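You operate a simulated robot arm through the tools that you are given. There is no shell and no other tool.

The job below is to be done with a simulated robot arm. You get a single attempt, and the scene is never put back.

Task
Small ring off, hang the strainer in the pot, drain the peas, pan back, strainer in the bowl.
Fine: saucepan back on the small ring; the water stays in the soup pot; soup bowl.

Only the result counts: the job must be done as asked and must still hold three seconds after the hand-in. Knocking over, shifting, dropping, spilling or breaking anything else fails it.

Robot
A 6-joint arm with a two-finger parallel gripper, fixed in place. Base frame: the origin is on the floor under the middle of its stand, x ahead of it, y to its left, z up; the work surface is at about z = 0.92. Units: m, rad, N and s.
With the tool pointing down near the work surface it reaches from about 0.32 to 0.7 m from the base axis. Its first joint turns from -2.897 to 2.897 rad. Payload 4.1 kg.
The TCP is the grasp point between the finger pads, 0.023 m short of the fingertips. In the tool frame z runs along the fingers and y along their closing line. The gripper opens to 0.094 m. The fingers are 0.038 m wide and 0.01 m thick; the gripper's body (0.054 by 0.096 m) begins 0.039 m behind the TCP.
Orientation is that of the tool frame in the base frame, as a unit quaternion [w, x, y, z]. With the fingers straight down and closing along the base's y, the tool's x points along the base's -x, its y along +y and its z along -z.

Tools
- The arm moves only by the tool nudge_tool. Its arguments are lists of equal length, an entry for each row: "slide": the shift along the tool's x, y, z in m, a list of three; "angular": the turn, a rotation vector about the tool's x, y, z in degrees, a list of three; "claw": the gripper command, from -1 (shut) to 1 (fully open), values between in proportion. In form: {"slide": [[tx, ty, tz], ...], "angular": [[rx, ry, rz], ...], "claw": [claw, ...]}. A call has 1 to 20 rows; each row shifts and turns the commanded pose from where the row before left it, along the tool's axes as they then stand. Each row takes 0.2 s and may step no farther than 0.05 m and 0.15 rad from the row before; otherwise, or with a gripper value out of range, the whole call is refused. Where a pose cannot be reached the arm comes as near as it can. A force on the tool above 90 N (or 10 N above the force at the start of the call, whichever is more), or a blocked arm, ends the call early, and 0.2 s more pass. Each finger travels about 0.045 m/s and halts on what it meets, pressing with about 40 N; the grip force reading is that of the motor and also rises with nothing between the fingers. The clock runs only during rows and for 0.2 s after the last one: add rows that do not move to give the fingers time. It gives the time, the measured TCP pose, the force on the tool (base axes), the opening and the grip force at its end, in the units of the frame above (readings bear some noise), with the torque about the TCP (base axes, N m) and any sound that the robot's microphone picked up.
- Cameras (640 x 400 px; columns grow to the right, rows downward): "scene" is fixed at [0.0506, -0.5019, 1.7007]; the picture's right is [0.63, -0.78, 0.00], its down [-0.64, -0.51, -0.58] and it looks along [0.45, 0.36, -0.82] (base axes); focal length 274 px, centre (320, 200). "wrist" rides on the gripper at [0.086, 0.016, -0.074] in the tool frame; the picture's right is [-0.18, 0.98, 0.00], its down [-0.58, -0.11, -0.81] and it looks along [-0.79, -0.15, 0.59] (tool axes); focal length 243 px, centre (320, 200). There is no depth. A picture from a camera that has moved, and an enlarged one, comes with that camera's place and axes in the base frame and with its lens.
- capture(camera): a new picture of that camera. No time passes.
- slide_trunk(by): slides the trunk up (or, below 0, down) by that many m; the arm rides with it, the base frame stays. It gives what a move gives, with no picture.
- close_up(camera, box): a new picture of the part [left, top, right, bottom] of that camera's present view, enlarged. No time passes.
- close_job(): hands the job in; it is judged then, once.

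Places have to be worked out from the pictures, the camera data and where the tool is seen. Open the gripper and draw the arm clear of the work before you hand the job in, unless the task says otherwise.

The tools are called by a JSON object that holds its "name" and its "arguments". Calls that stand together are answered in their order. nudge_tool: Moves the arm, as the interface text tells. Its arguments: {"type":"object","properties":{"slide":{"type":"array","items":{"type":"array","items":{"type":"number"}}},"angular":{"type":"array","items":{"type":"array","items":{"type":"number"}}},"claw":{"type":"array","items":{"type":"number"}}},"required":["slide","angular","claw"]} The other tools are called the same way: slide_trunk (by) moves the trunk up or down; capture (camera) takes a picture; close_up (camera, box) takes an enlarged picture of a part of a camera's view; close_job () hands the job in.

At the start:

```text
time_s: 0.0
position: [0.3506, -0.0678, 1.3592]
ee_rot: [0.0, -0.001, 1.0, 0.001]
wrist_force: [0.4, 0.1, -0.4]
wrist_torque: [0.02, -0.05, 0.01]
width: 0.094
gripper_force: 0.1
trunk travel left (down, up): [-0.525, 0.065]
```

scene: 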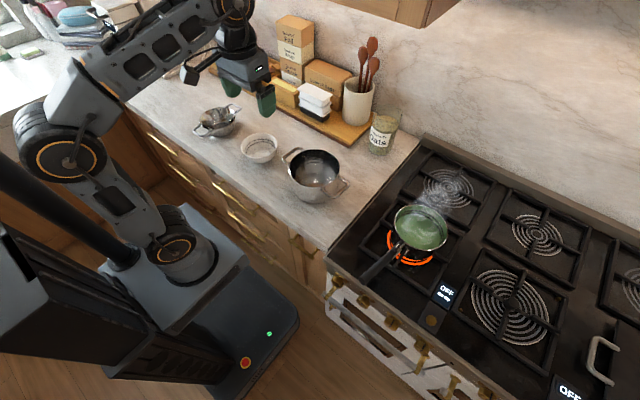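
wrist: 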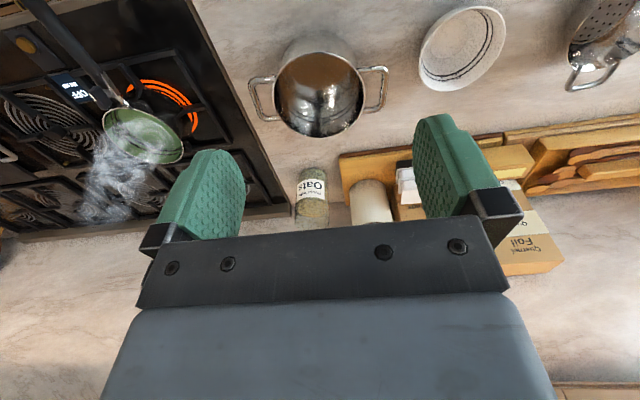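

The pictures show the strainer, a bowl, the soup pot on the counter, and the saucepan with peas on the glowing small ring. I look closer at each before moving.

{"name": "close_up", "arguments": {"camera": "scene", "box": [320, 160, 480, 260]}}

{"name": "close_up", "arguments": {"camera": "scene", "box": [180, 90, 360, 210]}}

{"name": "close_up", "arguments": {"camera": "scene", "box": [320, 250, 480, 350]}}

{"name": "close_up", "arguments": {"camera": "scene", "box": [420, 270, 640, 400]}}

{"name": "close_up", "arguments": {"camera": "wrist", "box": [0, 0, 240, 150]}}

{"name": "close_up", "arguments": {"camera": "wrist", "box": [400, 0, 640, 150]}}

```text
4.00 times, centred on (400, 210) of scene
camera zoom: at [0.0506, -0.5019, 1.7007], right [0.63, -0.78, 0.0], down [-0.64, -0.51, -0.58], along [0.45, 0.36, -0.82], focal length 1096 px, centre (0, 160)
```

zoom: 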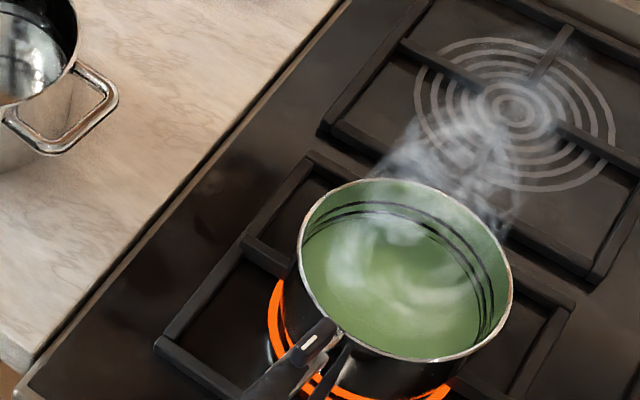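

```text
3.33 times, centred on (270, 150) of scene
camera zoom: at [0.0506, -0.5019, 1.7007], right [0.63, -0.78, 0.0], down [-0.64, -0.51, -0.58], along [0.45, 0.36, -0.82], focal length 913 px, centre (487, 367)
```

zoom: 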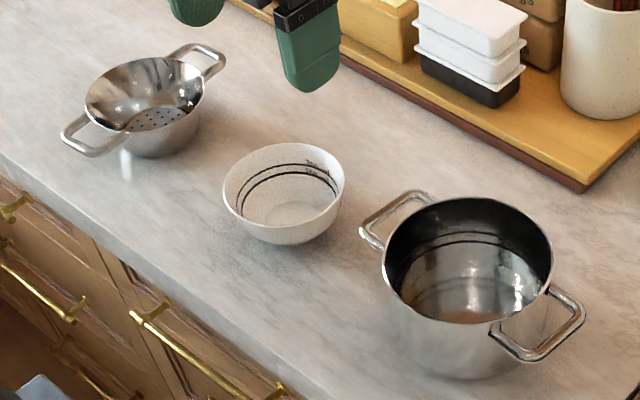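

```text
4.00 times, centred on (400, 300) of scene
camera zoom: at [0.0506, -0.5019, 1.7007], right [0.63, -0.78, 0.0], down [-0.64, -0.51, -0.58], along [0.45, 0.36, -0.82], focal length 1096 px, centre (0, -200)
```

zoom: 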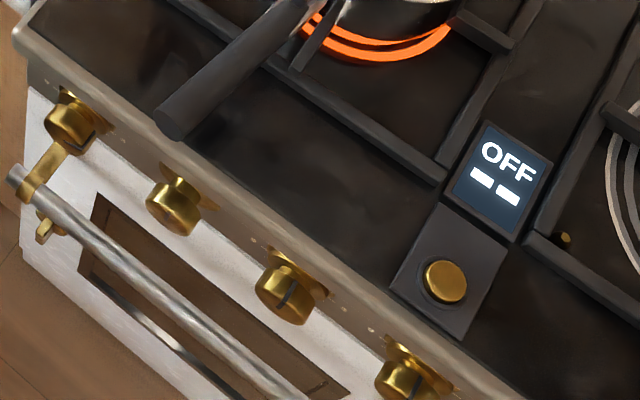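

```text
2.91 times, centred on (530, 335) of scene
camera zoom: at [0.0506, -0.5019, 1.7007], right [0.63, -0.78, 0.0], down [-0.64, -0.51, -0.58], along [0.45, 0.36, -0.82], focal length 797 px, centre (-291, -193)
```

zoom: 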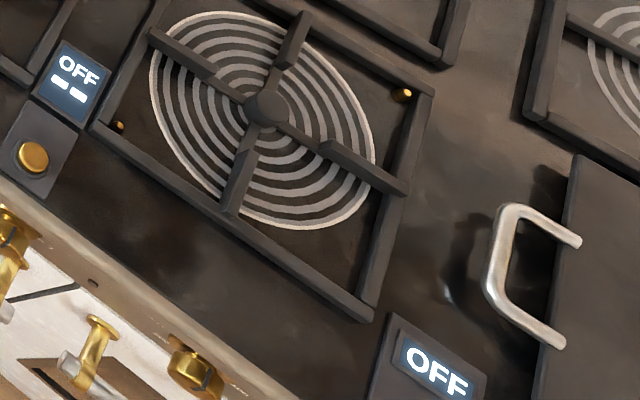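

```text
2.67 times, centred on (120, 75) of wrist
camera zoom: at [0.2642, -0.051, 1.4342], right [0.18, 0.98, 0.0], down [0.58, -0.11, 0.81], along [0.79, -0.15, -0.59], focal length 647 px, centre (853, 533)
```

zoom: 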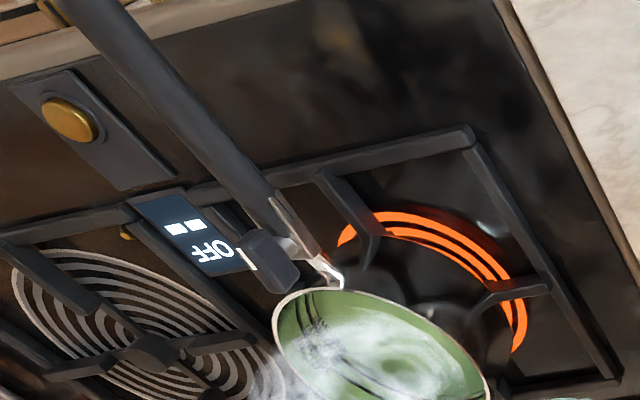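

```text
2.67 times, centred on (520, 75) of wrist
camera zoom: at [0.2642, -0.051, 1.4342], right [0.18, 0.98, 0.0], down [0.58, -0.11, 0.81], along [0.79, -0.15, -0.59], focal length 647 px, centre (-213, 533)
```

zoom: 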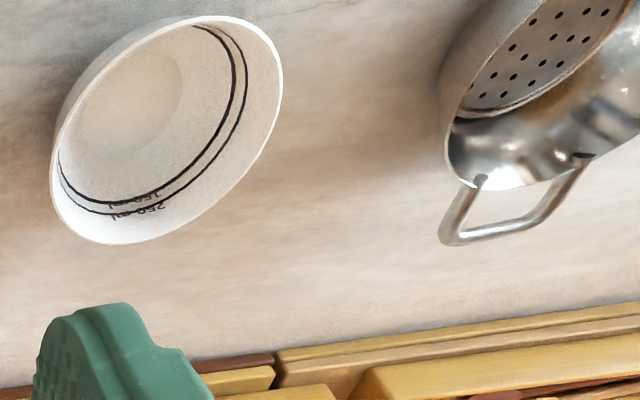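

The ring under the pan glows, while a nearby display reads OFF; brass knobs sit on the stove front, so I need to find which control feeds the small ring. I move the arm toward the stove front to look with the wrist camera.

{"name": "nudge_tool", "arguments": {"slide": [[0.0125, -0.0415, 0.005], [0.0125, -0.0415, 0.005], [0.0125, -0.0415, 0.005], [0.0125, -0.0415, 0.005], [0.0125, -0.0415, 0.005], [0.0125, -0.0415, 0.005], [0.0125, -0.0415, 0.005], [0.0125, -0.0415, 0.005]], "angular": [[0, 0, 0], [0, 0, 0], [0, 0, 0], [0, 0, 0], [0, 0, 0], [0, 0, 0], [0, 0, 0], [0, 0, 0]], "claw": [1, 1, 1, 1, 1, 1, 1, 1]}}

{"name": "capture", "arguments": {"camera": "wrist"}}

{"name": "capture", "arguments": {"camera": "scene"}}

```text
time_s: 1.8
position: [0.2482, -0.3977, 1.3183]
ee_rot: [0.0, 0.002, 1.0, 0.0]
wrist_force: [-0.6, -0.6, 0.5]
wrist_torque: [0.04, 0.05, -0.01]
width: 0.0942
gripper_force: 0.1
trunk travel left (down, up): [-0.525, 0.065]
```

```text
taken
camera wrist: at [0.1613, -0.3817, 1.3932], right [0.18, 0.98, 0.0], down [0.58, -0.11, 0.81], along [0.79, -0.15, -0.59], focal length 243 px, centre (320, 200)
```

wrist: 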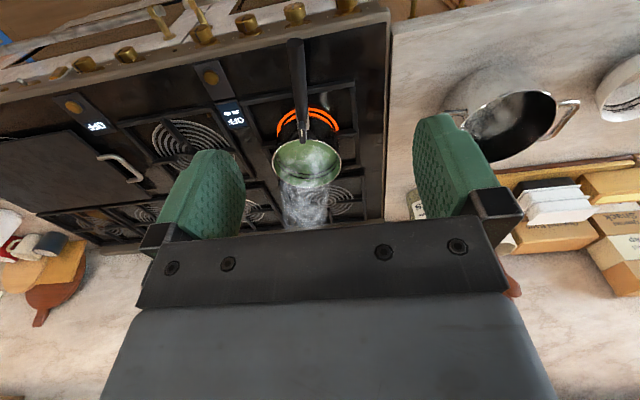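

```text
taken
```

scene: 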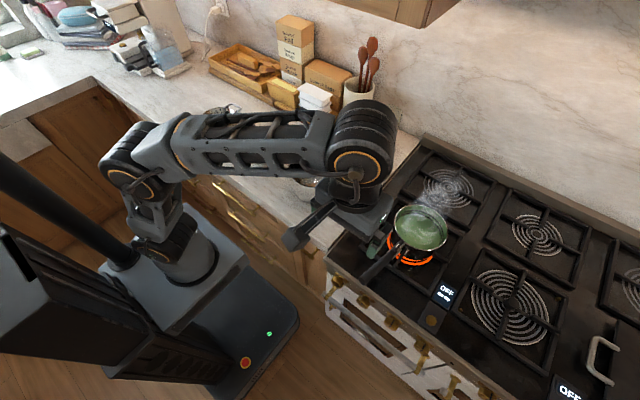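

The wrist camera now sees the stove front from above. I enlarge the knobs, the displays and the pan.

{"name": "close_up", "arguments": {"camera": "wrist", "box": [180, 0, 360, 110]}}

{"name": "close_up", "arguments": {"camera": "wrist", "box": [40, 0, 220, 110]}}

{"name": "close_up", "arguments": {"camera": "wrist", "box": [250, 30, 370, 200]}}

```text
3.56 times, centred on (270, 55) of wrist
camera zoom: at [0.1613, -0.3817, 1.3932], right [0.18, 0.98, 0.0], down [0.58, -0.11, 0.81], along [0.79, -0.15, -0.59], focal length 863 px, centre (498, 716)
```

zoom: 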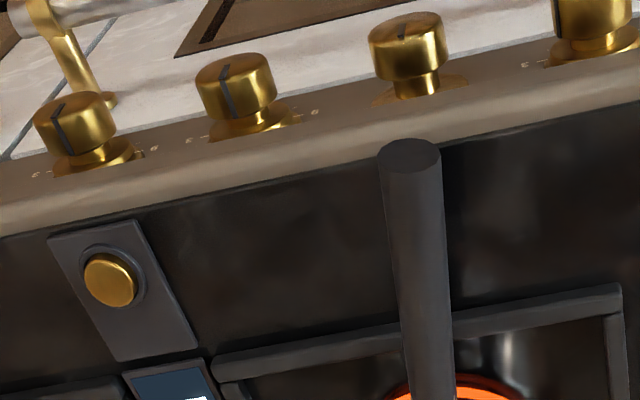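

```text
3.56 times, centred on (130, 55) of wrist
camera zoom: at [0.1613, -0.3817, 1.3932], right [0.18, 0.98, 0.0], down [0.58, -0.11, 0.81], along [0.79, -0.15, -0.59], focal length 863 px, centre (996, 716)
```

zoom: 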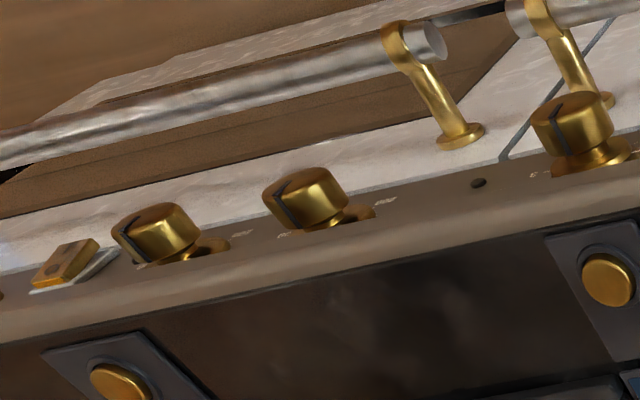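

```text
2.35 times, centred on (310, 115) of wrist
camera zoom: at [0.1613, -0.3817, 1.3932], right [0.18, 0.98, 0.0], down [0.58, -0.11, 0.81], along [0.79, -0.15, -0.59], focal length 571 px, centre (344, 400)
```

zoom: 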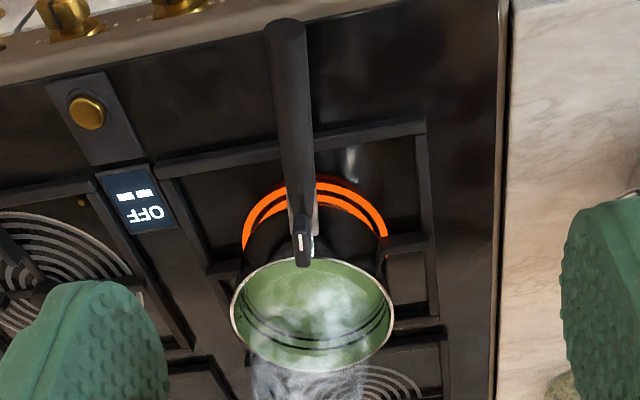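

The knobs have pointer lines and small labels on a sloped rail; I need a closer, lower view. I back the arm off and lower it in front of the stove rail.

{"name": "nudge_tool", "arguments": {"slide": [[0.0247, -0.0087, 0.0333], [0.0247, -0.0087, 0.0333], [0.0247, -0.0087, 0.0333], [0.0247, -0.0087, 0.0333], [0.0247, -0.0087, 0.0333], [0.0247, -0.0087, 0.0333], [0, 0, 0]], "angular": [[0, 0, 0], [0, 0, 0], [0, 0, 0], [0, 0, 0], [0, 0, 0], [0, 0, 0], [0, 0, 0]], "claw": [1, 1, 1, 1, 1, 1, 1]}}

{"name": "capture", "arguments": {"camera": "wrist"}}

{"name": "capture", "arguments": {"camera": "scene"}}

```text
time_s: 3.4
position: [0.1026, -0.4519, 1.1183]
ee_rot: [0.0, 0.0, 1.0, 0.001]
wrist_force: [0.4, 0.0, -0.6]
wrist_torque: [0.0, 0.01, 0.0]
width: 0.094
gripper_force: 0.1
trunk travel left (down, up): [-0.525, 0.065]
```

```text
taken
camera wrist: at [0.0161, -0.4355, 1.1927], right [0.18, 0.98, 0.0], down [0.58, -0.11, 0.81], along [0.79, -0.15, -0.59], focal length 243 px, centre (320, 200)
```

wrist: 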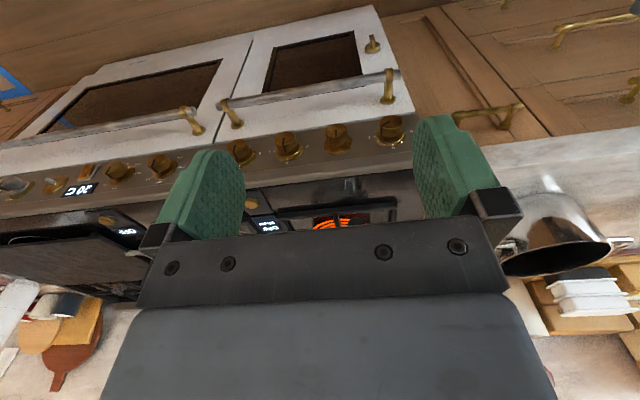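

```text
taken
```

scene: 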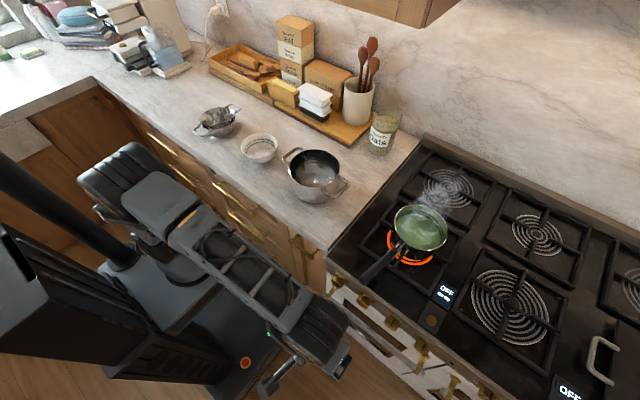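

Now all the knobs are face-on; I enlarge them to read their pointers and icons.

{"name": "close_up", "arguments": {"camera": "wrist", "box": [300, 100, 420, 175]}}

{"name": "close_up", "arguments": {"camera": "wrist", "box": [210, 110, 330, 185]}}

{"name": "close_up", "arguments": {"camera": "wrist", "box": [0, 130, 200, 250]}}

{"name": "close_up", "arguments": {"camera": "wrist", "box": [230, 170, 430, 250]}}

```text
5.33 times, centred on (360, 138) of wrist
camera zoom: at [0.0161, -0.4355, 1.1927], right [0.18, 0.98, 0.0], down [0.58, -0.11, 0.81], along [0.79, -0.15, -0.59], focal length 1294 px, centre (107, 533)
```

zoom: 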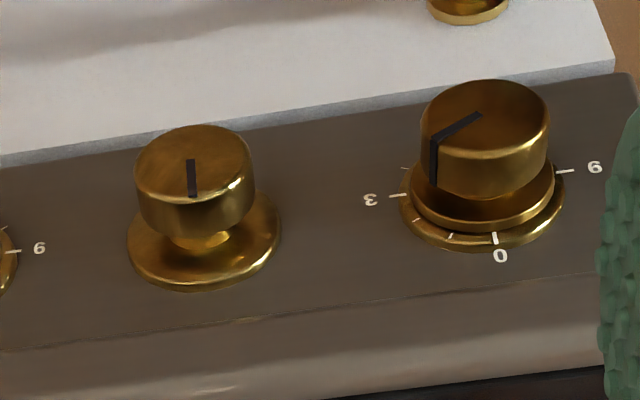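

```text
5.33 times, centred on (270, 148) of wrist
camera zoom: at [0.0161, -0.4355, 1.1927], right [0.18, 0.98, 0.0], down [0.58, -0.11, 0.81], along [0.79, -0.15, -0.59], focal length 1294 px, centre (587, 480)
```

zoom: 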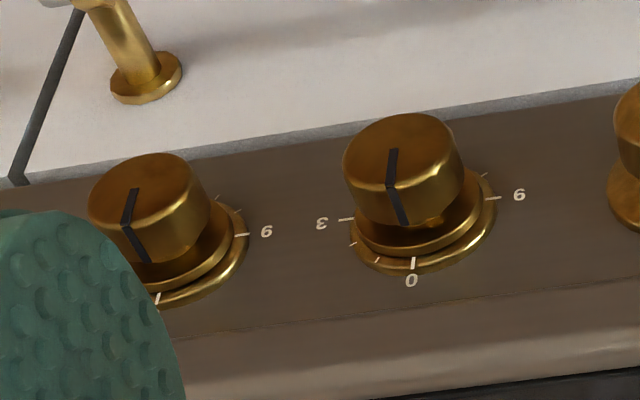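

```text
3.20 times, centred on (100, 190) of wrist
camera zoom: at [0.0161, -0.4355, 1.1927], right [0.18, 0.98, 0.0], down [0.58, -0.11, 0.81], along [0.79, -0.15, -0.59], focal length 776 px, centre (1024, 232)
```

zoom: 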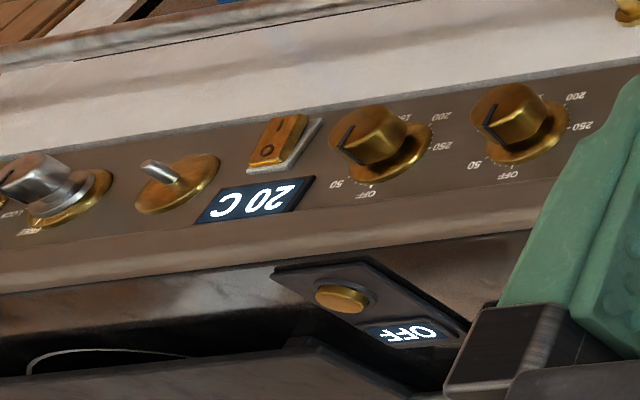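

```text
3.20 times, centred on (330, 210) of wrist
camera zoom: at [0.0161, -0.4355, 1.1927], right [0.18, 0.98, 0.0], down [0.58, -0.11, 0.81], along [0.79, -0.15, -0.59], focal length 776 px, centre (288, 168)
```

zoom: 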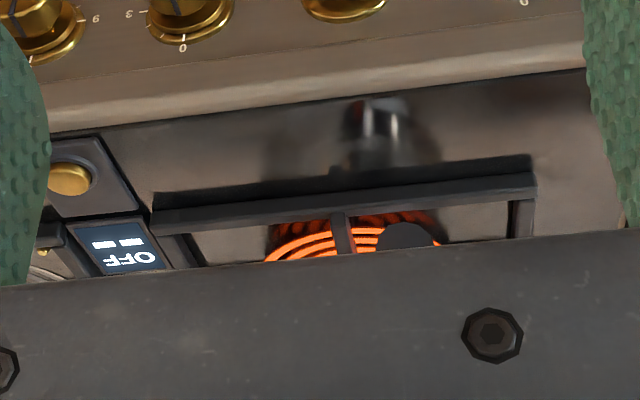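

Read right way up (the wrist image is inverted), the leftmost knob's pointer stands near 2–3 while the third and fourth stand at 0, so the leftmost knob feeds the lit ring. I lower the trunk 0.2 m to view that knob square-on and fix its place.

{"name": "slide_trunk", "arguments": {"by": -0.2}}

{"name": "capture", "arguments": {"camera": "wrist"}}

{"name": "capture", "arguments": {"camera": "scene"}}

```text
time_s: 5.6
position: [0.103, -0.452, 0.9184]
ee_rot: [0.0, 0.001, 1.0, 0.0]
wrist_force: [0.8, 0.0, 0.0]
wrist_torque: [0.03, -0.01, 0.01]
width: 0.094
gripper_force: 0.1
trunk travel left (down, up): [-0.325, 0.265]
```

```text
taken
camera wrist: at [0.0165, -0.4354, 0.993], right [0.18, 0.98, 0.0], down [0.58, -0.11, 0.81], along [0.79, -0.15, -0.59], focal length 243 px, centre (320, 200)
```

wrist: 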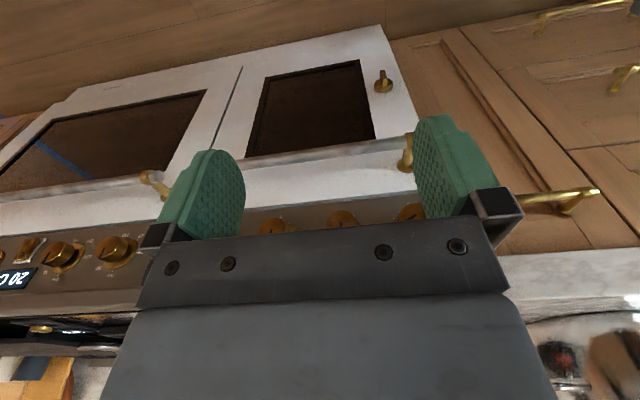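

```text
taken
```

scene: 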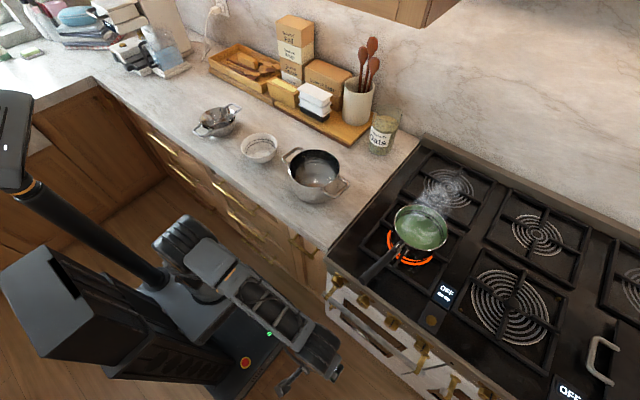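

The gripper body hides the left knobs from here. I yaw the tool 90° so the camera comes round to the counter side, before tipping the fingers toward the stove face.

{"name": "nudge_tool", "arguments": {"slide": [[0, 0, 0], [0, 0, 0], [0, 0, 0], [0, 0, 0], [0, 0, 0], [0, 0, 0], [0, 0, 0], [0, 0, 0], [0, 0, 0], [0, 0, 0], [0, 0, 0], [0, 0, 0]], "angular": [[0, 0, 8.2], [0, 0, 8.2], [0, 0, 8.2], [0, 0, 8.2], [0, 0, 8.2], [0, 0, 8.2], [0, 0, 8.2], [0, 0, 8.2], [0, 0, 8.2], [0, 0, 8.2], [0, 0, 8.0], [0, 0, 0]], "claw": [1, 1, 1, 1, 1, 1, 1, 1, 1, 1, 1, 1]}}

{"name": "capture", "arguments": {"camera": "wrist"}}

{"name": "capture", "arguments": {"camera": "scene"}}

```text
time_s: 8.2
position: [0.1037, -0.4524, 0.919]
ee_rot: [0.0, 0.708, 0.706, 0.0]
wrist_force: [0.7, 1.1, -0.7]
wrist_torque: [0.01, -0.01, 0.01]
width: 0.0938
gripper_force: 0.1
trunk travel left (down, up): [-0.325, 0.265]
```

```text
taken
camera wrist: at [0.12, -0.3658, 0.9934], right [0.98, -0.19, 0.0], down [-0.11, -0.58, 0.81], along [-0.15, -0.79, -0.59], focal length 243 px, centre (320, 200)
```

wrist: 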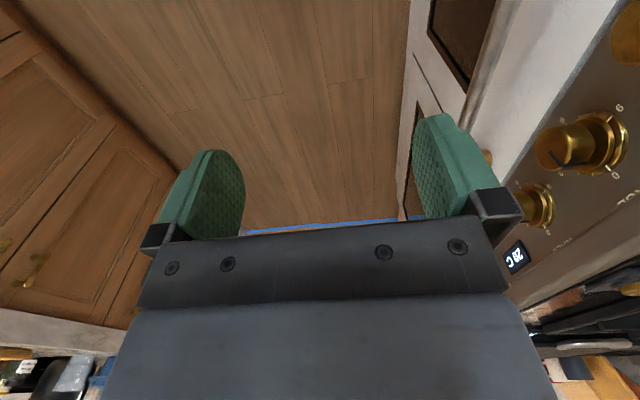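

```text
taken
```

scene: 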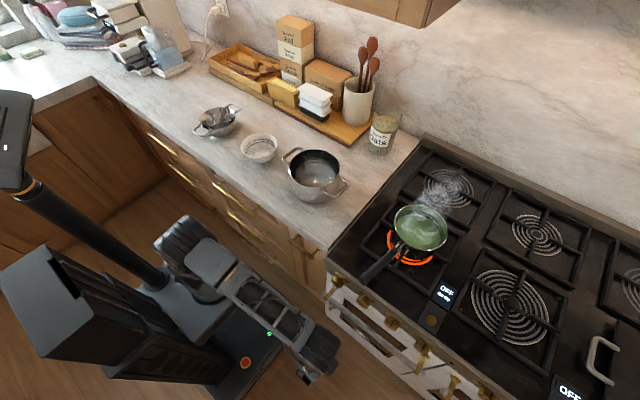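

The yaw went cleanly. Now I tip the fingers from straight down to pointing along +x at the stove face, staying well back.

{"name": "nudge_tool", "arguments": {"slide": [[0, 0, 0], [0, 0, 0], [0, 0, 0], [0, 0, 0], [0, 0, 0], [0, 0, 0], [0, 0, 0], [0, 0, 0], [0, 0, 0], [0, 0, 0], [0, 0, 0], [0, 0, 0]], "angular": [[-8.2, 0, 0], [-8.2, 0, 0], [-8.2, 0, 0], [-8.2, 0, 0], [-8.2, 0, 0], [-8.2, 0, 0], [-8.2, 0, 0], [-8.2, 0, 0], [-8.2, 0, 0], [-8.2, 0, 0], [-8.0, 0, 0], [0, 0, 0]], "claw": [1, 1, 1, 1, 1, 1, 1, 1, 1, 1, 1, 1]}}

{"name": "capture", "arguments": {"camera": "wrist"}}

{"name": "capture", "arguments": {"camera": "scene"}}

```text
time_s: 10.8
position: [0.103, -0.451, 0.9198]
ee_rot: [0.501, 0.5, 0.499, 0.5]
wrist_force: [0.2, -1.2, 0.4]
wrist_torque: [0.01, -0.03, 0.0]
width: 0.0938
gripper_force: 0.1
trunk travel left (down, up): [-0.325, 0.265]
```

```text
taken
camera wrist: at [0.0287, -0.3649, 0.9348], right [0.0, -0.18, 0.98], down [-0.81, -0.58, -0.11], along [0.59, -0.79, -0.15], focal length 243 px, centre (320, 200)
```

wrist: 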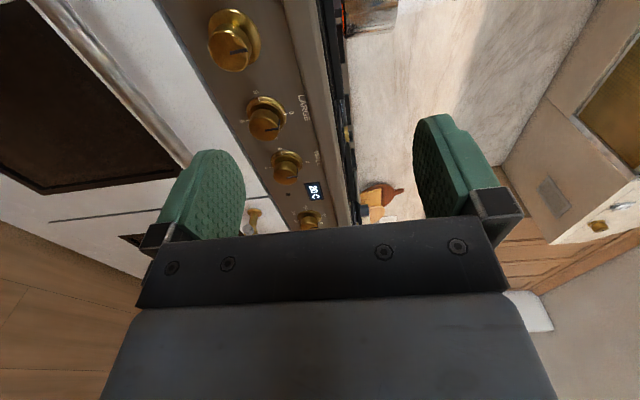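

```text
taken
```

scene: 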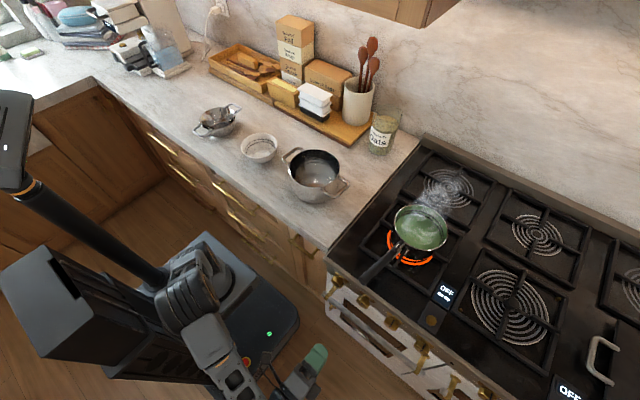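

There are words above the knobs ("LARGE"…). I enlarge to read them.

{"name": "close_up", "arguments": {"camera": "wrist", "box": [200, 0, 360, 100]}}

{"name": "close_up", "arguments": {"camera": "wrist", "box": [220, 80, 360, 240]}}

```text
4.00 times, centred on (280, 50) of wrist
camera zoom: at [0.0287, -0.3649, 0.9348], right [0.0, -0.18, 0.98], down [-0.81, -0.58, -0.11], along [0.59, -0.79, -0.15], focal length 970 px, centre (480, 800)
```

zoom: 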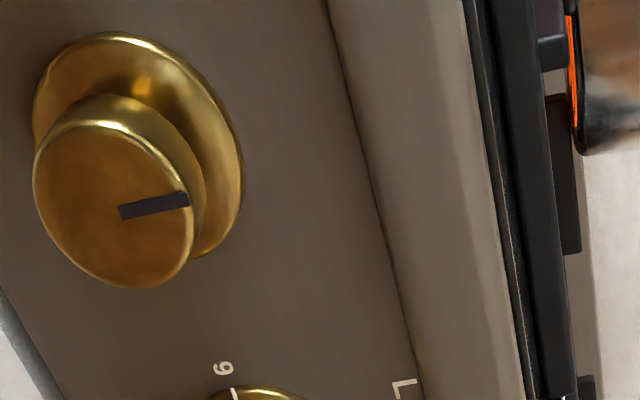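

```text
2.50 times, centred on (290, 160) of wrist
camera zoom: at [0.0287, -0.3649, 0.9348], right [0.0, -0.18, 0.98], down [-0.81, -0.58, -0.11], along [0.59, -0.79, -0.15], focal length 606 px, centre (395, 300)
```

zoom: 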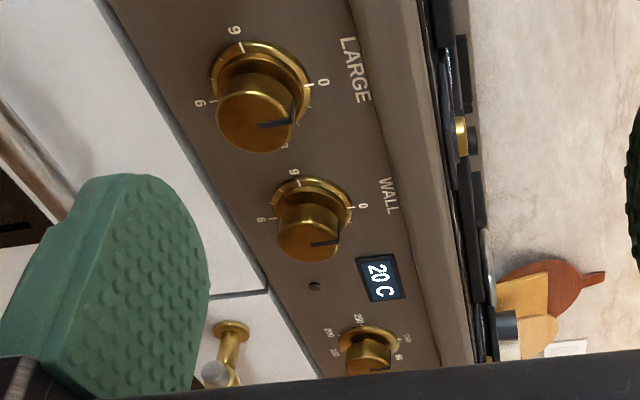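

The third knob is labelled LARGE and the fourth WALL; the plain one between has no scale. I move in toward the leftmost knob to read its label and see its pointer.

{"name": "nudge_tool", "arguments": {"slide": [[0.0242, -0.02, 0.0194], [0.0242, -0.02, 0.0194], [0.0242, -0.02, 0.0194], [0.0242, -0.02, 0.0194], [0.0242, -0.02, 0.0194], [0, 0, 0]], "angular": [[0, 0, 0], [0, 0, 0], [0, 0, 0], [0, 0, 0], [0, 0, 0], [0, 0, 0]], "claw": [1, 1, 1, 1, 1, 1]}}

{"name": "capture", "arguments": {"camera": "wrist"}}

{"name": "capture", "arguments": {"camera": "scene"}}

```text
time_s: 12.2
position: [0.1974, -0.3299, 0.8187]
ee_rot: [0.5, 0.501, 0.5, 0.5]
wrist_force: [0.9, 0.1, -0.5]
wrist_torque: [-0.02, -0.02, 0.01]
width: 0.0938
gripper_force: 0.0
trunk travel left (down, up): [-0.325, 0.265]
```

```text
taken
camera wrist: at [0.1236, -0.243, 0.8354], right [0.0, -0.18, 0.98], down [-0.81, -0.58, -0.11], along [0.59, -0.79, -0.15], focal length 243 px, centre (320, 200)
```

wrist: 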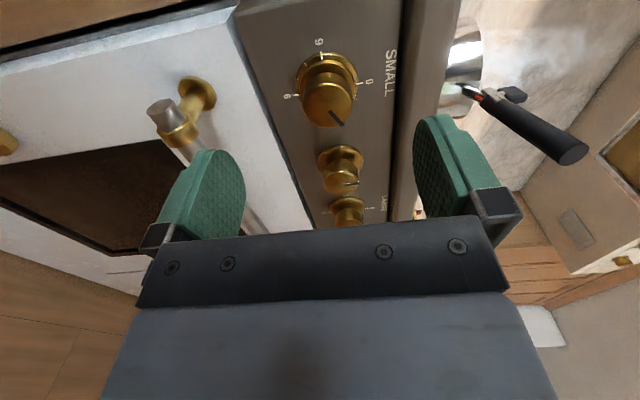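

```text
taken
```

scene: 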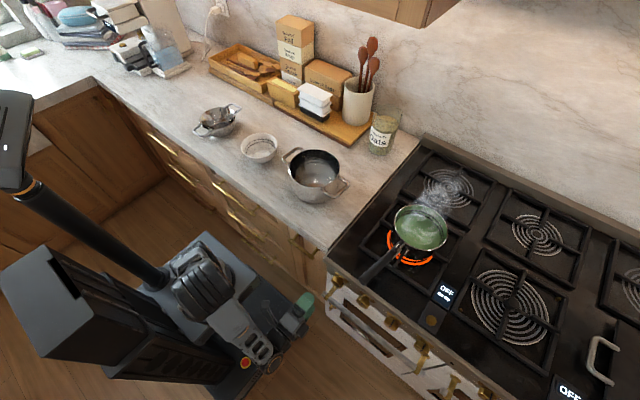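

The leftmost knob is labelled SMALL. I enlarge it to read the pointer angle and locate its centre.

{"name": "close_up", "arguments": {"camera": "wrist", "box": [270, 30, 414, 120]}}

{"name": "close_up", "arguments": {"camera": "wrist", "box": [440, 20, 600, 180]}}

```text
4.44 times, centred on (342, 75) of wrist
camera zoom: at [0.1236, -0.243, 0.8354], right [0.0, -0.18, 0.98], down [-0.81, -0.58, -0.11], along [0.59, -0.79, -0.15], focal length 1078 px, centre (222, 756)
```

zoom: 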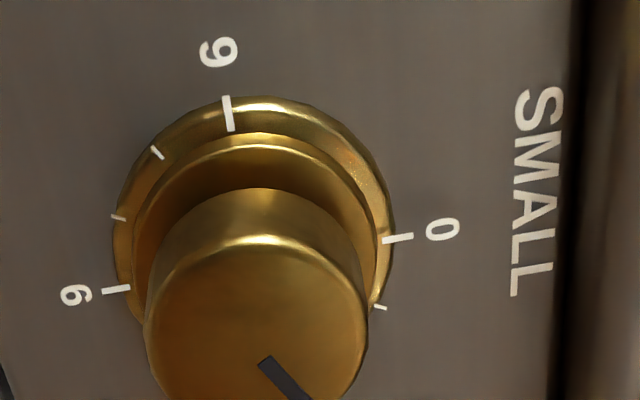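

```text
2.50 times, centred on (520, 100) of wrist
camera zoom: at [0.1236, -0.243, 0.8354], right [0.0, -0.18, 0.98], down [-0.81, -0.58, -0.11], along [0.59, -0.79, -0.15], focal length 606 px, centre (-180, 450)
```

zoom: 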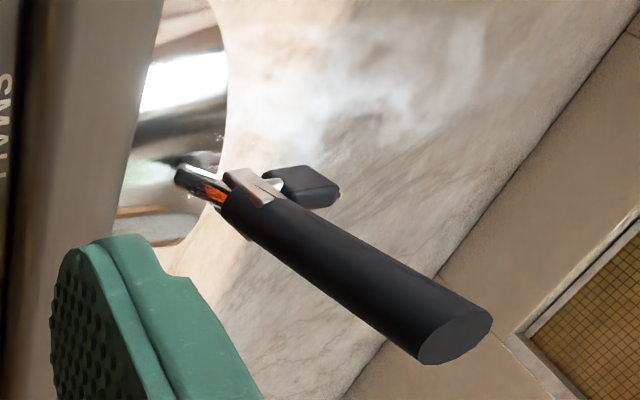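

{"name": "close_up", "arguments": {"camera": "wrist", "box": [270, 40, 414, 140]}}

```text
4.00 times, centred on (342, 90) of wrist
camera zoom: at [0.1236, -0.243, 0.8354], right [0.0, -0.18, 0.98], down [-0.81, -0.58, -0.11], along [0.59, -0.79, -0.15], focal length 970 px, centre (232, 640)
```

zoom: 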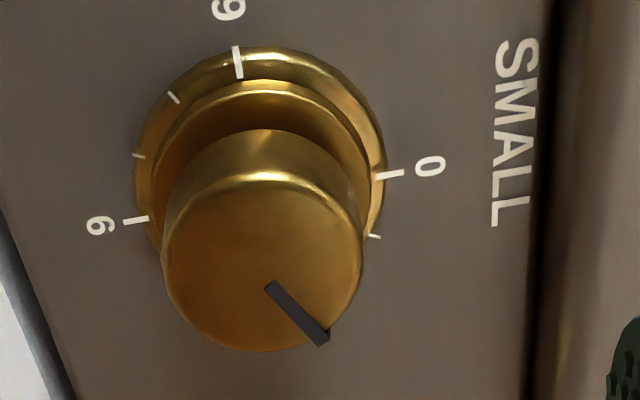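

The SMALL knob's pointer reads about 2 (≈60° clockwise of 0); I put its face centre at (0.307, −0.359, 0.820) with a horizontal axis and about 42 mm diameter. I centre the tool on its axis, roll +35° for the later turn, and narrow the gripper a little.

{"name": "nudge_tool", "arguments": {"slide": [[-0.029, 0.0013, 0.0226], [0, 0, 0], [0, 0, 0], [0, 0, 0], [0, 0, 0], [0, 0, 0], [0, 0, 0]], "angular": [[0, 0, 0], [0, 0, 7], [0, 0, 7], [0, 0, 7], [0, 0, 7], [0, 0, 7], [0, 0, 0]], "claw": [0.6, 0.6, 0.6, 0.6, 0.6, 0.6, 0.6]}}

{"name": "capture", "arguments": {"camera": "wrist"}}

{"name": "close_up", "arguments": {"camera": "scene", "box": [240, 240, 400, 360]}}

```text
time_s: 13.8
position: [0.2201, -0.3602, 0.8193]
ee_rot: [0.326, 0.627, 0.326, 0.627]
wrist_force: [-0.1, -0.6, -0.5]
wrist_torque: [0.01, 0.0, 0.02]
width: 0.0753
gripper_force: 0.0
trunk travel left (down, up): [-0.325, 0.265]
```

```text
taken
camera wrist: at [0.1476, -0.2979, 0.882], right [0.0, -0.72, 0.7], down [-0.81, -0.41, -0.42], along [0.59, -0.56, -0.58], focal length 243 px, centre (320, 200)
```

wrist: 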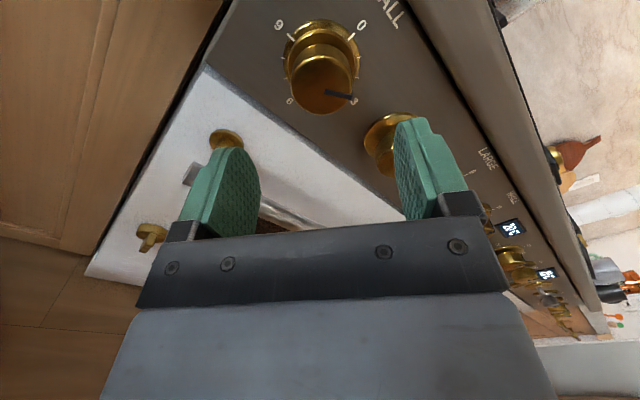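

```text
3.33 times, centred on (320, 300) of scene
camera zoom: at [0.0506, -0.5019, 1.7007], right [0.63, -0.78, 0.0], down [-0.64, -0.51, -0.58], along [0.45, 0.36, -0.82], focal length 913 px, centre (320, -133)
```

zoom: 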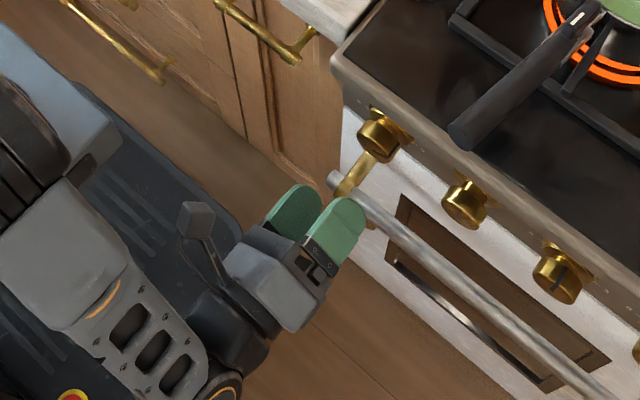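

The new view confirms the knob centre near (0.307, −0.358, 0.821). I advance the open fingers around it to x ≈ 0.300.

{"name": "nudge_tool", "arguments": {"slide": [[0.0025, 0, 0.016], [0, 0, 0.016], [0, 0, 0.016], [0, 0, 0.016], [0, 0, 0.016], [0, 0, 0]], "angular": [[0, 0, 0], [0, 0, 0], [0, 0, 0], [0, 0, 0], [0, 0, 0], [0, 0, 0]], "claw": [0.6, 0.6, 0.6, 0.6, 0.6, 0.6]}}

{"name": "capture", "arguments": {"camera": "wrist"}}

{"name": "close_up", "arguments": {"camera": "scene", "box": [280, 240, 400, 330]}}

```text
time_s: 15.2
position: [0.303, -0.3597, 0.8204]
ee_rot: [0.327, 0.627, 0.326, 0.627]
wrist_force: [-0.3, -0.4, 0.1]
wrist_torque: [0.0, 0.01, 0.0]
width: 0.0754
gripper_force: 0.1
trunk travel left (down, up): [-0.325, 0.265]
```

```text
taken
camera wrist: at [0.2286, -0.2967, 0.884], right [0.0, -0.71, 0.7], down [-0.81, -0.41, -0.42], along [0.59, -0.56, -0.58], focal length 243 px, centre (320, 200)
```

wrist: 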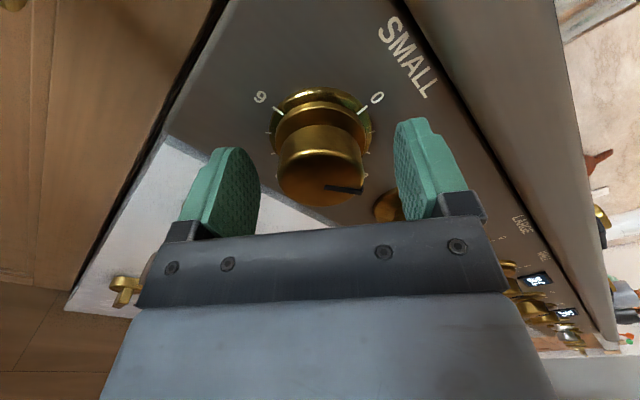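

```text
4.44 times, centred on (340, 285) of scene
camera zoom: at [0.0506, -0.5019, 1.7007], right [0.63, -0.78, 0.0], down [-0.64, -0.51, -0.58], along [0.45, 0.36, -0.82], focal length 1218 px, centre (231, -178)
```

zoom: 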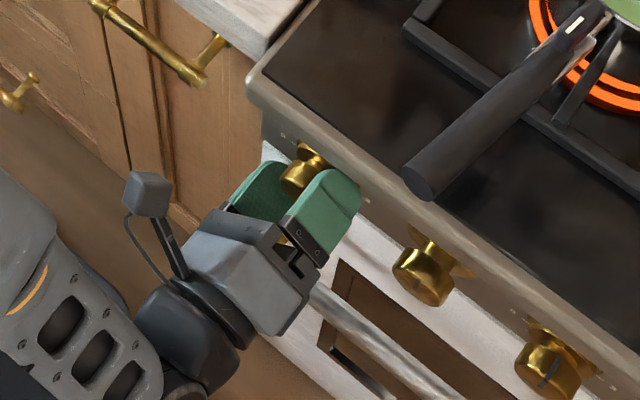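

The knob sits between the pads and the tip depth looks right. I close on it.

{"name": "nudge_tool", "arguments": {"slide": [[0, 0, 0], [0, 0, 0], [0, 0, 0], [0, 0, 0]], "angular": [[0, 0, 0], [0, 0, 0], [0, 0, 0], [0, 0, 0]], "claw": [-1, -1, -1, -1]}}

{"name": "capture", "arguments": {"camera": "wrist"}}

```text
time_s: 16.2
position: [0.3034, -0.3586, 0.821]
ee_rot: [0.326, 0.627, 0.326, 0.627]
wrist_force: [0.3, -0.2, 0.5]
wrist_torque: [0.02, 0.36, 0.2]
width: 0.0417
gripper_force: 44.8
trunk travel left (down, up): [-0.325, 0.265]
```

```text
taken
camera wrist: at [0.2284, -0.2967, 0.8841], right [0.0, -0.71, 0.7], down [-0.81, -0.41, -0.42], along [0.59, -0.56, -0.58], focal length 243 px, centre (320, 200)
```

wrist: 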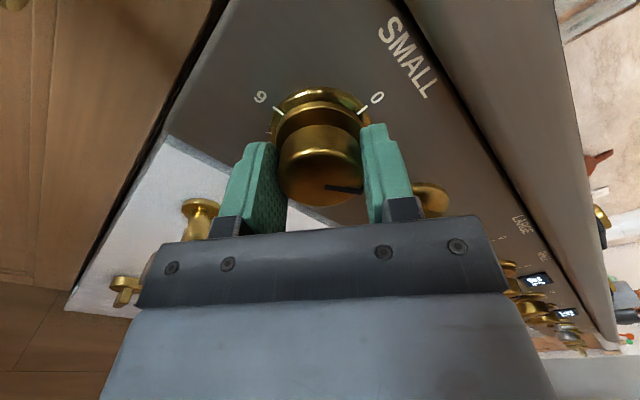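

The grip is firm at 41.7 mm, the knob's diameter. I turn it 60° counter-clockwise (negative about the tool axis) toward 0.

{"name": "nudge_tool", "arguments": {"slide": [[0, 0, 0], [0, 0, 0], [0, 0, 0], [0, 0, 0], [0, 0, 0], [0, 0, 0], [0, 0, 0], [0, 0, 0], [0, 0, 0], [0, 0, 0], [0, 0, 0], [0, 0, 0]], "angular": [[0, 0, -5], [0, 0, -5], [0, 0, -5], [0, 0, -5], [0, 0, -5], [0, 0, -5], [0, 0, -5], [0, 0, -5], [0, 0, -5], [0, 0, -5], [0, 0, -5], [0, 0, -5]], "claw": [-1, -1, -1, -1, -1, -1, -1, -1, -1, -1, -1, -1]}}

{"name": "capture", "arguments": {"camera": "wrist"}}

{"name": "capture", "arguments": {"camera": "scene"}}

```text
time_s: 18.8
position: [0.3024, -0.3583, 0.8188]
ee_rot: [0.595, 0.383, 0.596, 0.379]
wrist_force: [-9.8, 0.7, -35.1]
wrist_torque: [0.05, -0.79, -0.78]
width: 0.0416
gripper_force: 45.1
trunk travel left (down, up): [-0.325, 0.265]
```

```text
taken
camera wrist: at [0.2285, -0.2726, 0.7981], right [0.0, 0.25, 0.97], down [-0.81, -0.57, 0.15], along [0.59, -0.78, 0.2], focal length 243 px, centre (320, 200)
```

wrist: 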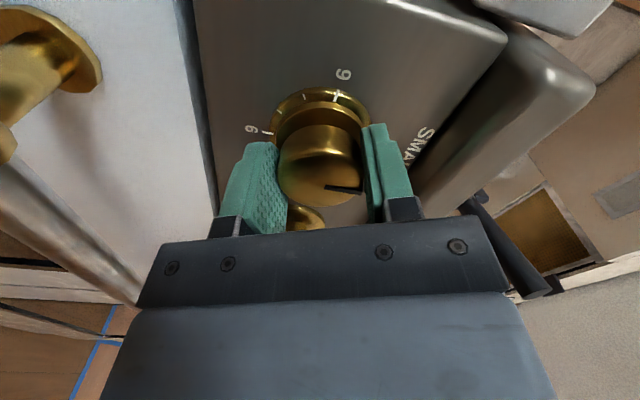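

```text
taken
```

scene: 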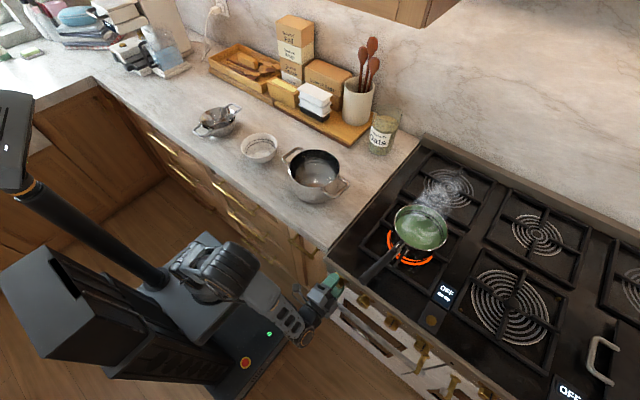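

The tool turned the full 60° and the knob followed. I check the pointer and whether the ring is dimming.

{"name": "close_up", "arguments": {"camera": "wrist", "box": [240, 60, 440, 210]}}

{"name": "close_up", "arguments": {"camera": "scene", "box": [320, 180, 480, 330]}}

```text
2.67 times, centred on (340, 135) of wrist
camera zoom: at [0.2285, -0.2726, 0.7981], right [0.0, 0.25, 0.97], down [-0.81, -0.57, 0.15], along [0.59, -0.78, 0.2], focal length 647 px, centre (267, 373)
```

zoom: 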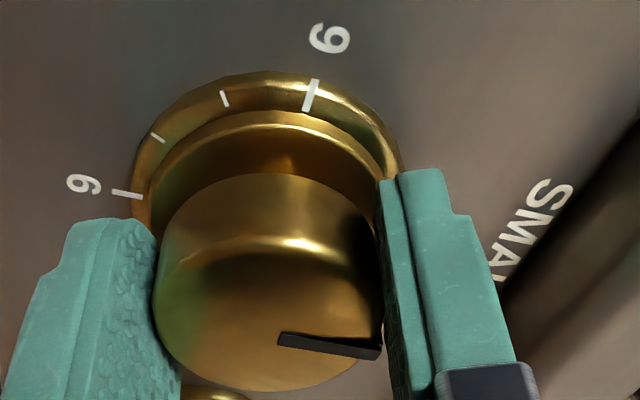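

```text
2.67 times, centred on (400, 255) of scene
camera zoom: at [0.0506, -0.5019, 1.7007], right [0.63, -0.78, 0.0], down [-0.64, -0.51, -0.58], along [0.45, 0.36, -0.82], focal length 730 px, centre (107, 53)
```

zoom: 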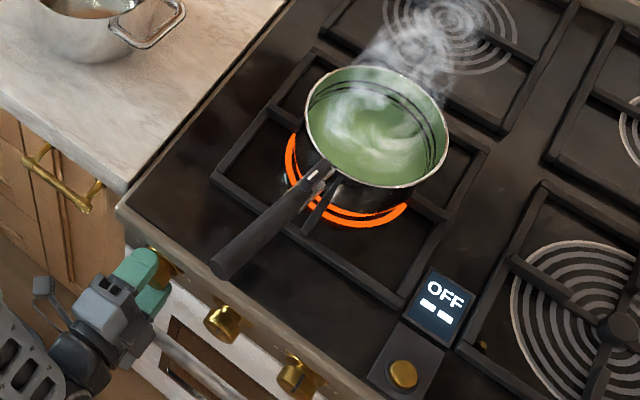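

The pointer looks at about 0, but the ring is still glowing; it may take a moment to cool, and there is a side load on the tool. I ease the side load and hold briefly to see if the glow fades.

{"name": "nudge_tool", "arguments": {"slide": [[0.0006, -0.0015, 0], [0, 0, 0], [0, 0, 0], [0, 0, 0], [0, 0, 0]], "angular": [[0, 0, 0], [0, 0, 0], [0, 0, 0], [0, 0, 0], [0, 0, 0]], "claw": [-1, -1, -1, -1, -1]}}

{"name": "close_up", "arguments": {"camera": "scene", "box": [320, 180, 480, 330]}}

```text
time_s: 20.0
position: [0.3028, -0.3585, 0.8199]
ee_rot: [0.596, 0.381, 0.597, 0.38]
wrist_force: [-3.8, -4.4, -23.7]
wrist_torque: [0.05, 0.49, 0.81]
width: 0.0417
gripper_force: 44.6
trunk travel left (down, up): [-0.325, 0.265]
```

```text
2.67 times, centred on (400, 255) of scene
camera zoom: at [0.0506, -0.5019, 1.7007], right [0.63, -0.78, 0.0], down [-0.64, -0.51, -0.58], along [0.45, 0.36, -0.82], focal length 730 px, centre (107, 53)
```

zoom: 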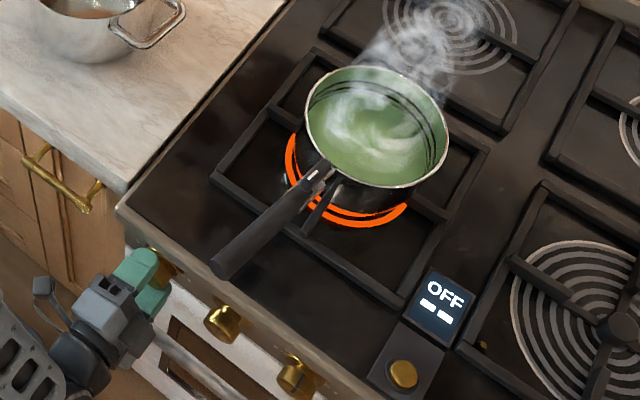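

No stop torque felt and the glow is unchanged, so the pointer may be a few degrees short of 0. I turn a further 6° and check.

{"name": "nudge_tool", "arguments": {"slide": [[0, 0, 0], [0, 0, 0], [0, 0, 0], [0, 0, 0]], "angular": [[0, 0, -3], [0, 0, -3], [0, 0, 0], [0, 0, 0]], "claw": [-1, -1, -1, -1]}}

{"name": "close_up", "arguments": {"camera": "scene", "box": [320, 180, 480, 330]}}

{"name": "close_up", "arguments": {"camera": "wrist", "box": [240, 60, 440, 210]}}

```text
time_s: 21.0
position: [0.3039, -0.3585, 0.8191]
ee_rot: [0.615, 0.348, 0.617, 0.347]
wrist_force: [0.6, -4.6, -20.6]
wrist_torque: [0.39, -0.07, -0.13]
width: 0.0416
gripper_force: 45.4
trunk travel left (down, up): [-0.325, 0.265]
```

```text
2.67 times, centred on (400, 255) of scene
camera zoom: at [0.0506, -0.5019, 1.7007], right [0.63, -0.78, 0.0], down [-0.64, -0.51, -0.58], along [0.45, 0.36, -0.82], focal length 730 px, centre (107, 53)
```

zoom: 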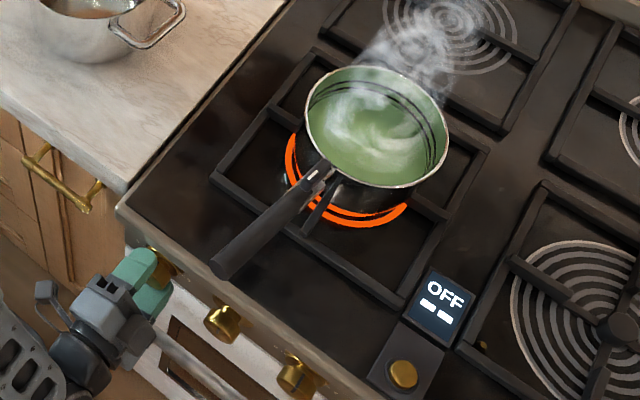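

```text
2.67 times, centred on (340, 135) of wrist
camera zoom: at [0.2286, -0.2757, 0.7887], right [0.0, 0.35, 0.94], down [-0.81, -0.55, 0.21], along [0.59, -0.76, 0.28], focal length 647 px, centre (267, 373)
```

zoom: 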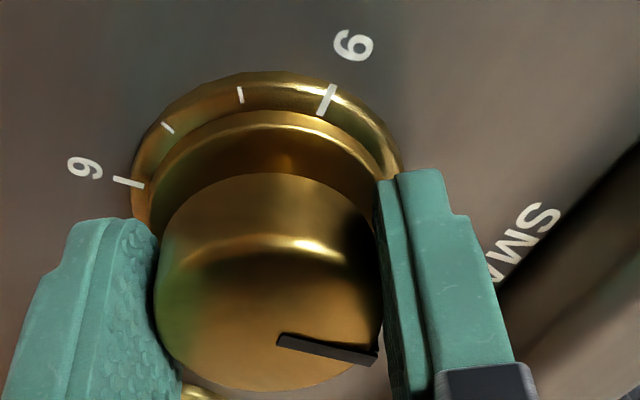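

Resistance of 0.39 N·m and slight slip show the knob is now against its 0 stop. I release it and back straight out to read the pointer.

{"name": "nudge_tool", "arguments": {"slide": [[0, 0, 0], [0, 0, 0], [0, 0, 0], [0, 0, -0.02], [0, 0, -0.02], [0, 0, -0.02], [0, 0, -0.02], [0, 0, 0]], "angular": [[0, 0, 0], [0, 0, 0], [0, 0, 0], [0, 0, 0], [0, 0, 0], [0, 0, 0], [0, 0, 0], [0, 0, 0]], "claw": [0.6, 0.6, 0.6, 0.6, 0.6, 0.6, 0.6, 0.6]}}

{"name": "capture", "arguments": {"camera": "wrist"}}

{"name": "close_up", "arguments": {"camera": "scene", "box": [320, 180, 480, 330]}}

```text
time_s: 22.8
position: [0.2243, -0.357, 0.8193]
ee_rot: [0.615, 0.349, 0.615, 0.348]
wrist_force: [0.5, 0.5, 0.0]
wrist_torque: [-0.02, -0.04, -0.01]
width: 0.0752
gripper_force: 0.1
trunk travel left (down, up): [-0.325, 0.265]
```

```text
taken
camera wrist: at [0.149, -0.2741, 0.7897], right [0.0, 0.35, 0.94], down [-0.81, -0.55, 0.21], along [0.59, -0.76, 0.28], focal length 243 px, centre (320, 200)
```

wrist: 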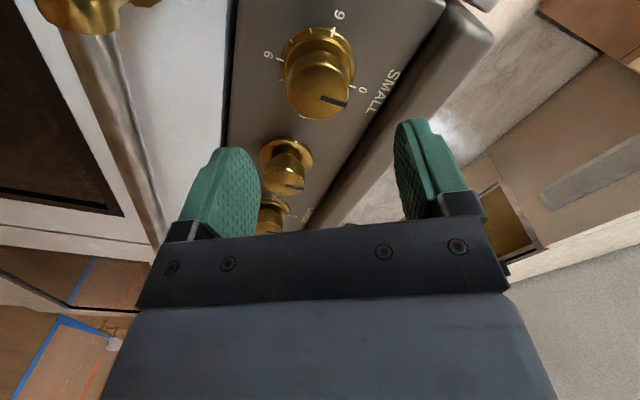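

```text
2.67 times, centred on (400, 255) of scene
camera zoom: at [0.0506, -0.5019, 1.7007], right [0.63, -0.78, 0.0], down [-0.64, -0.51, -0.58], along [0.45, 0.36, -0.82], focal length 730 px, centre (107, 53)
```

zoom: 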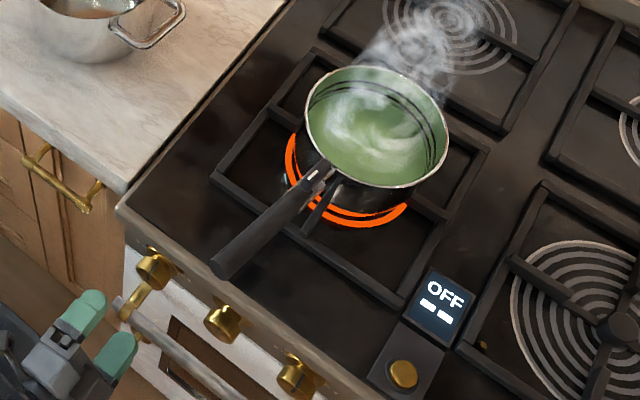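

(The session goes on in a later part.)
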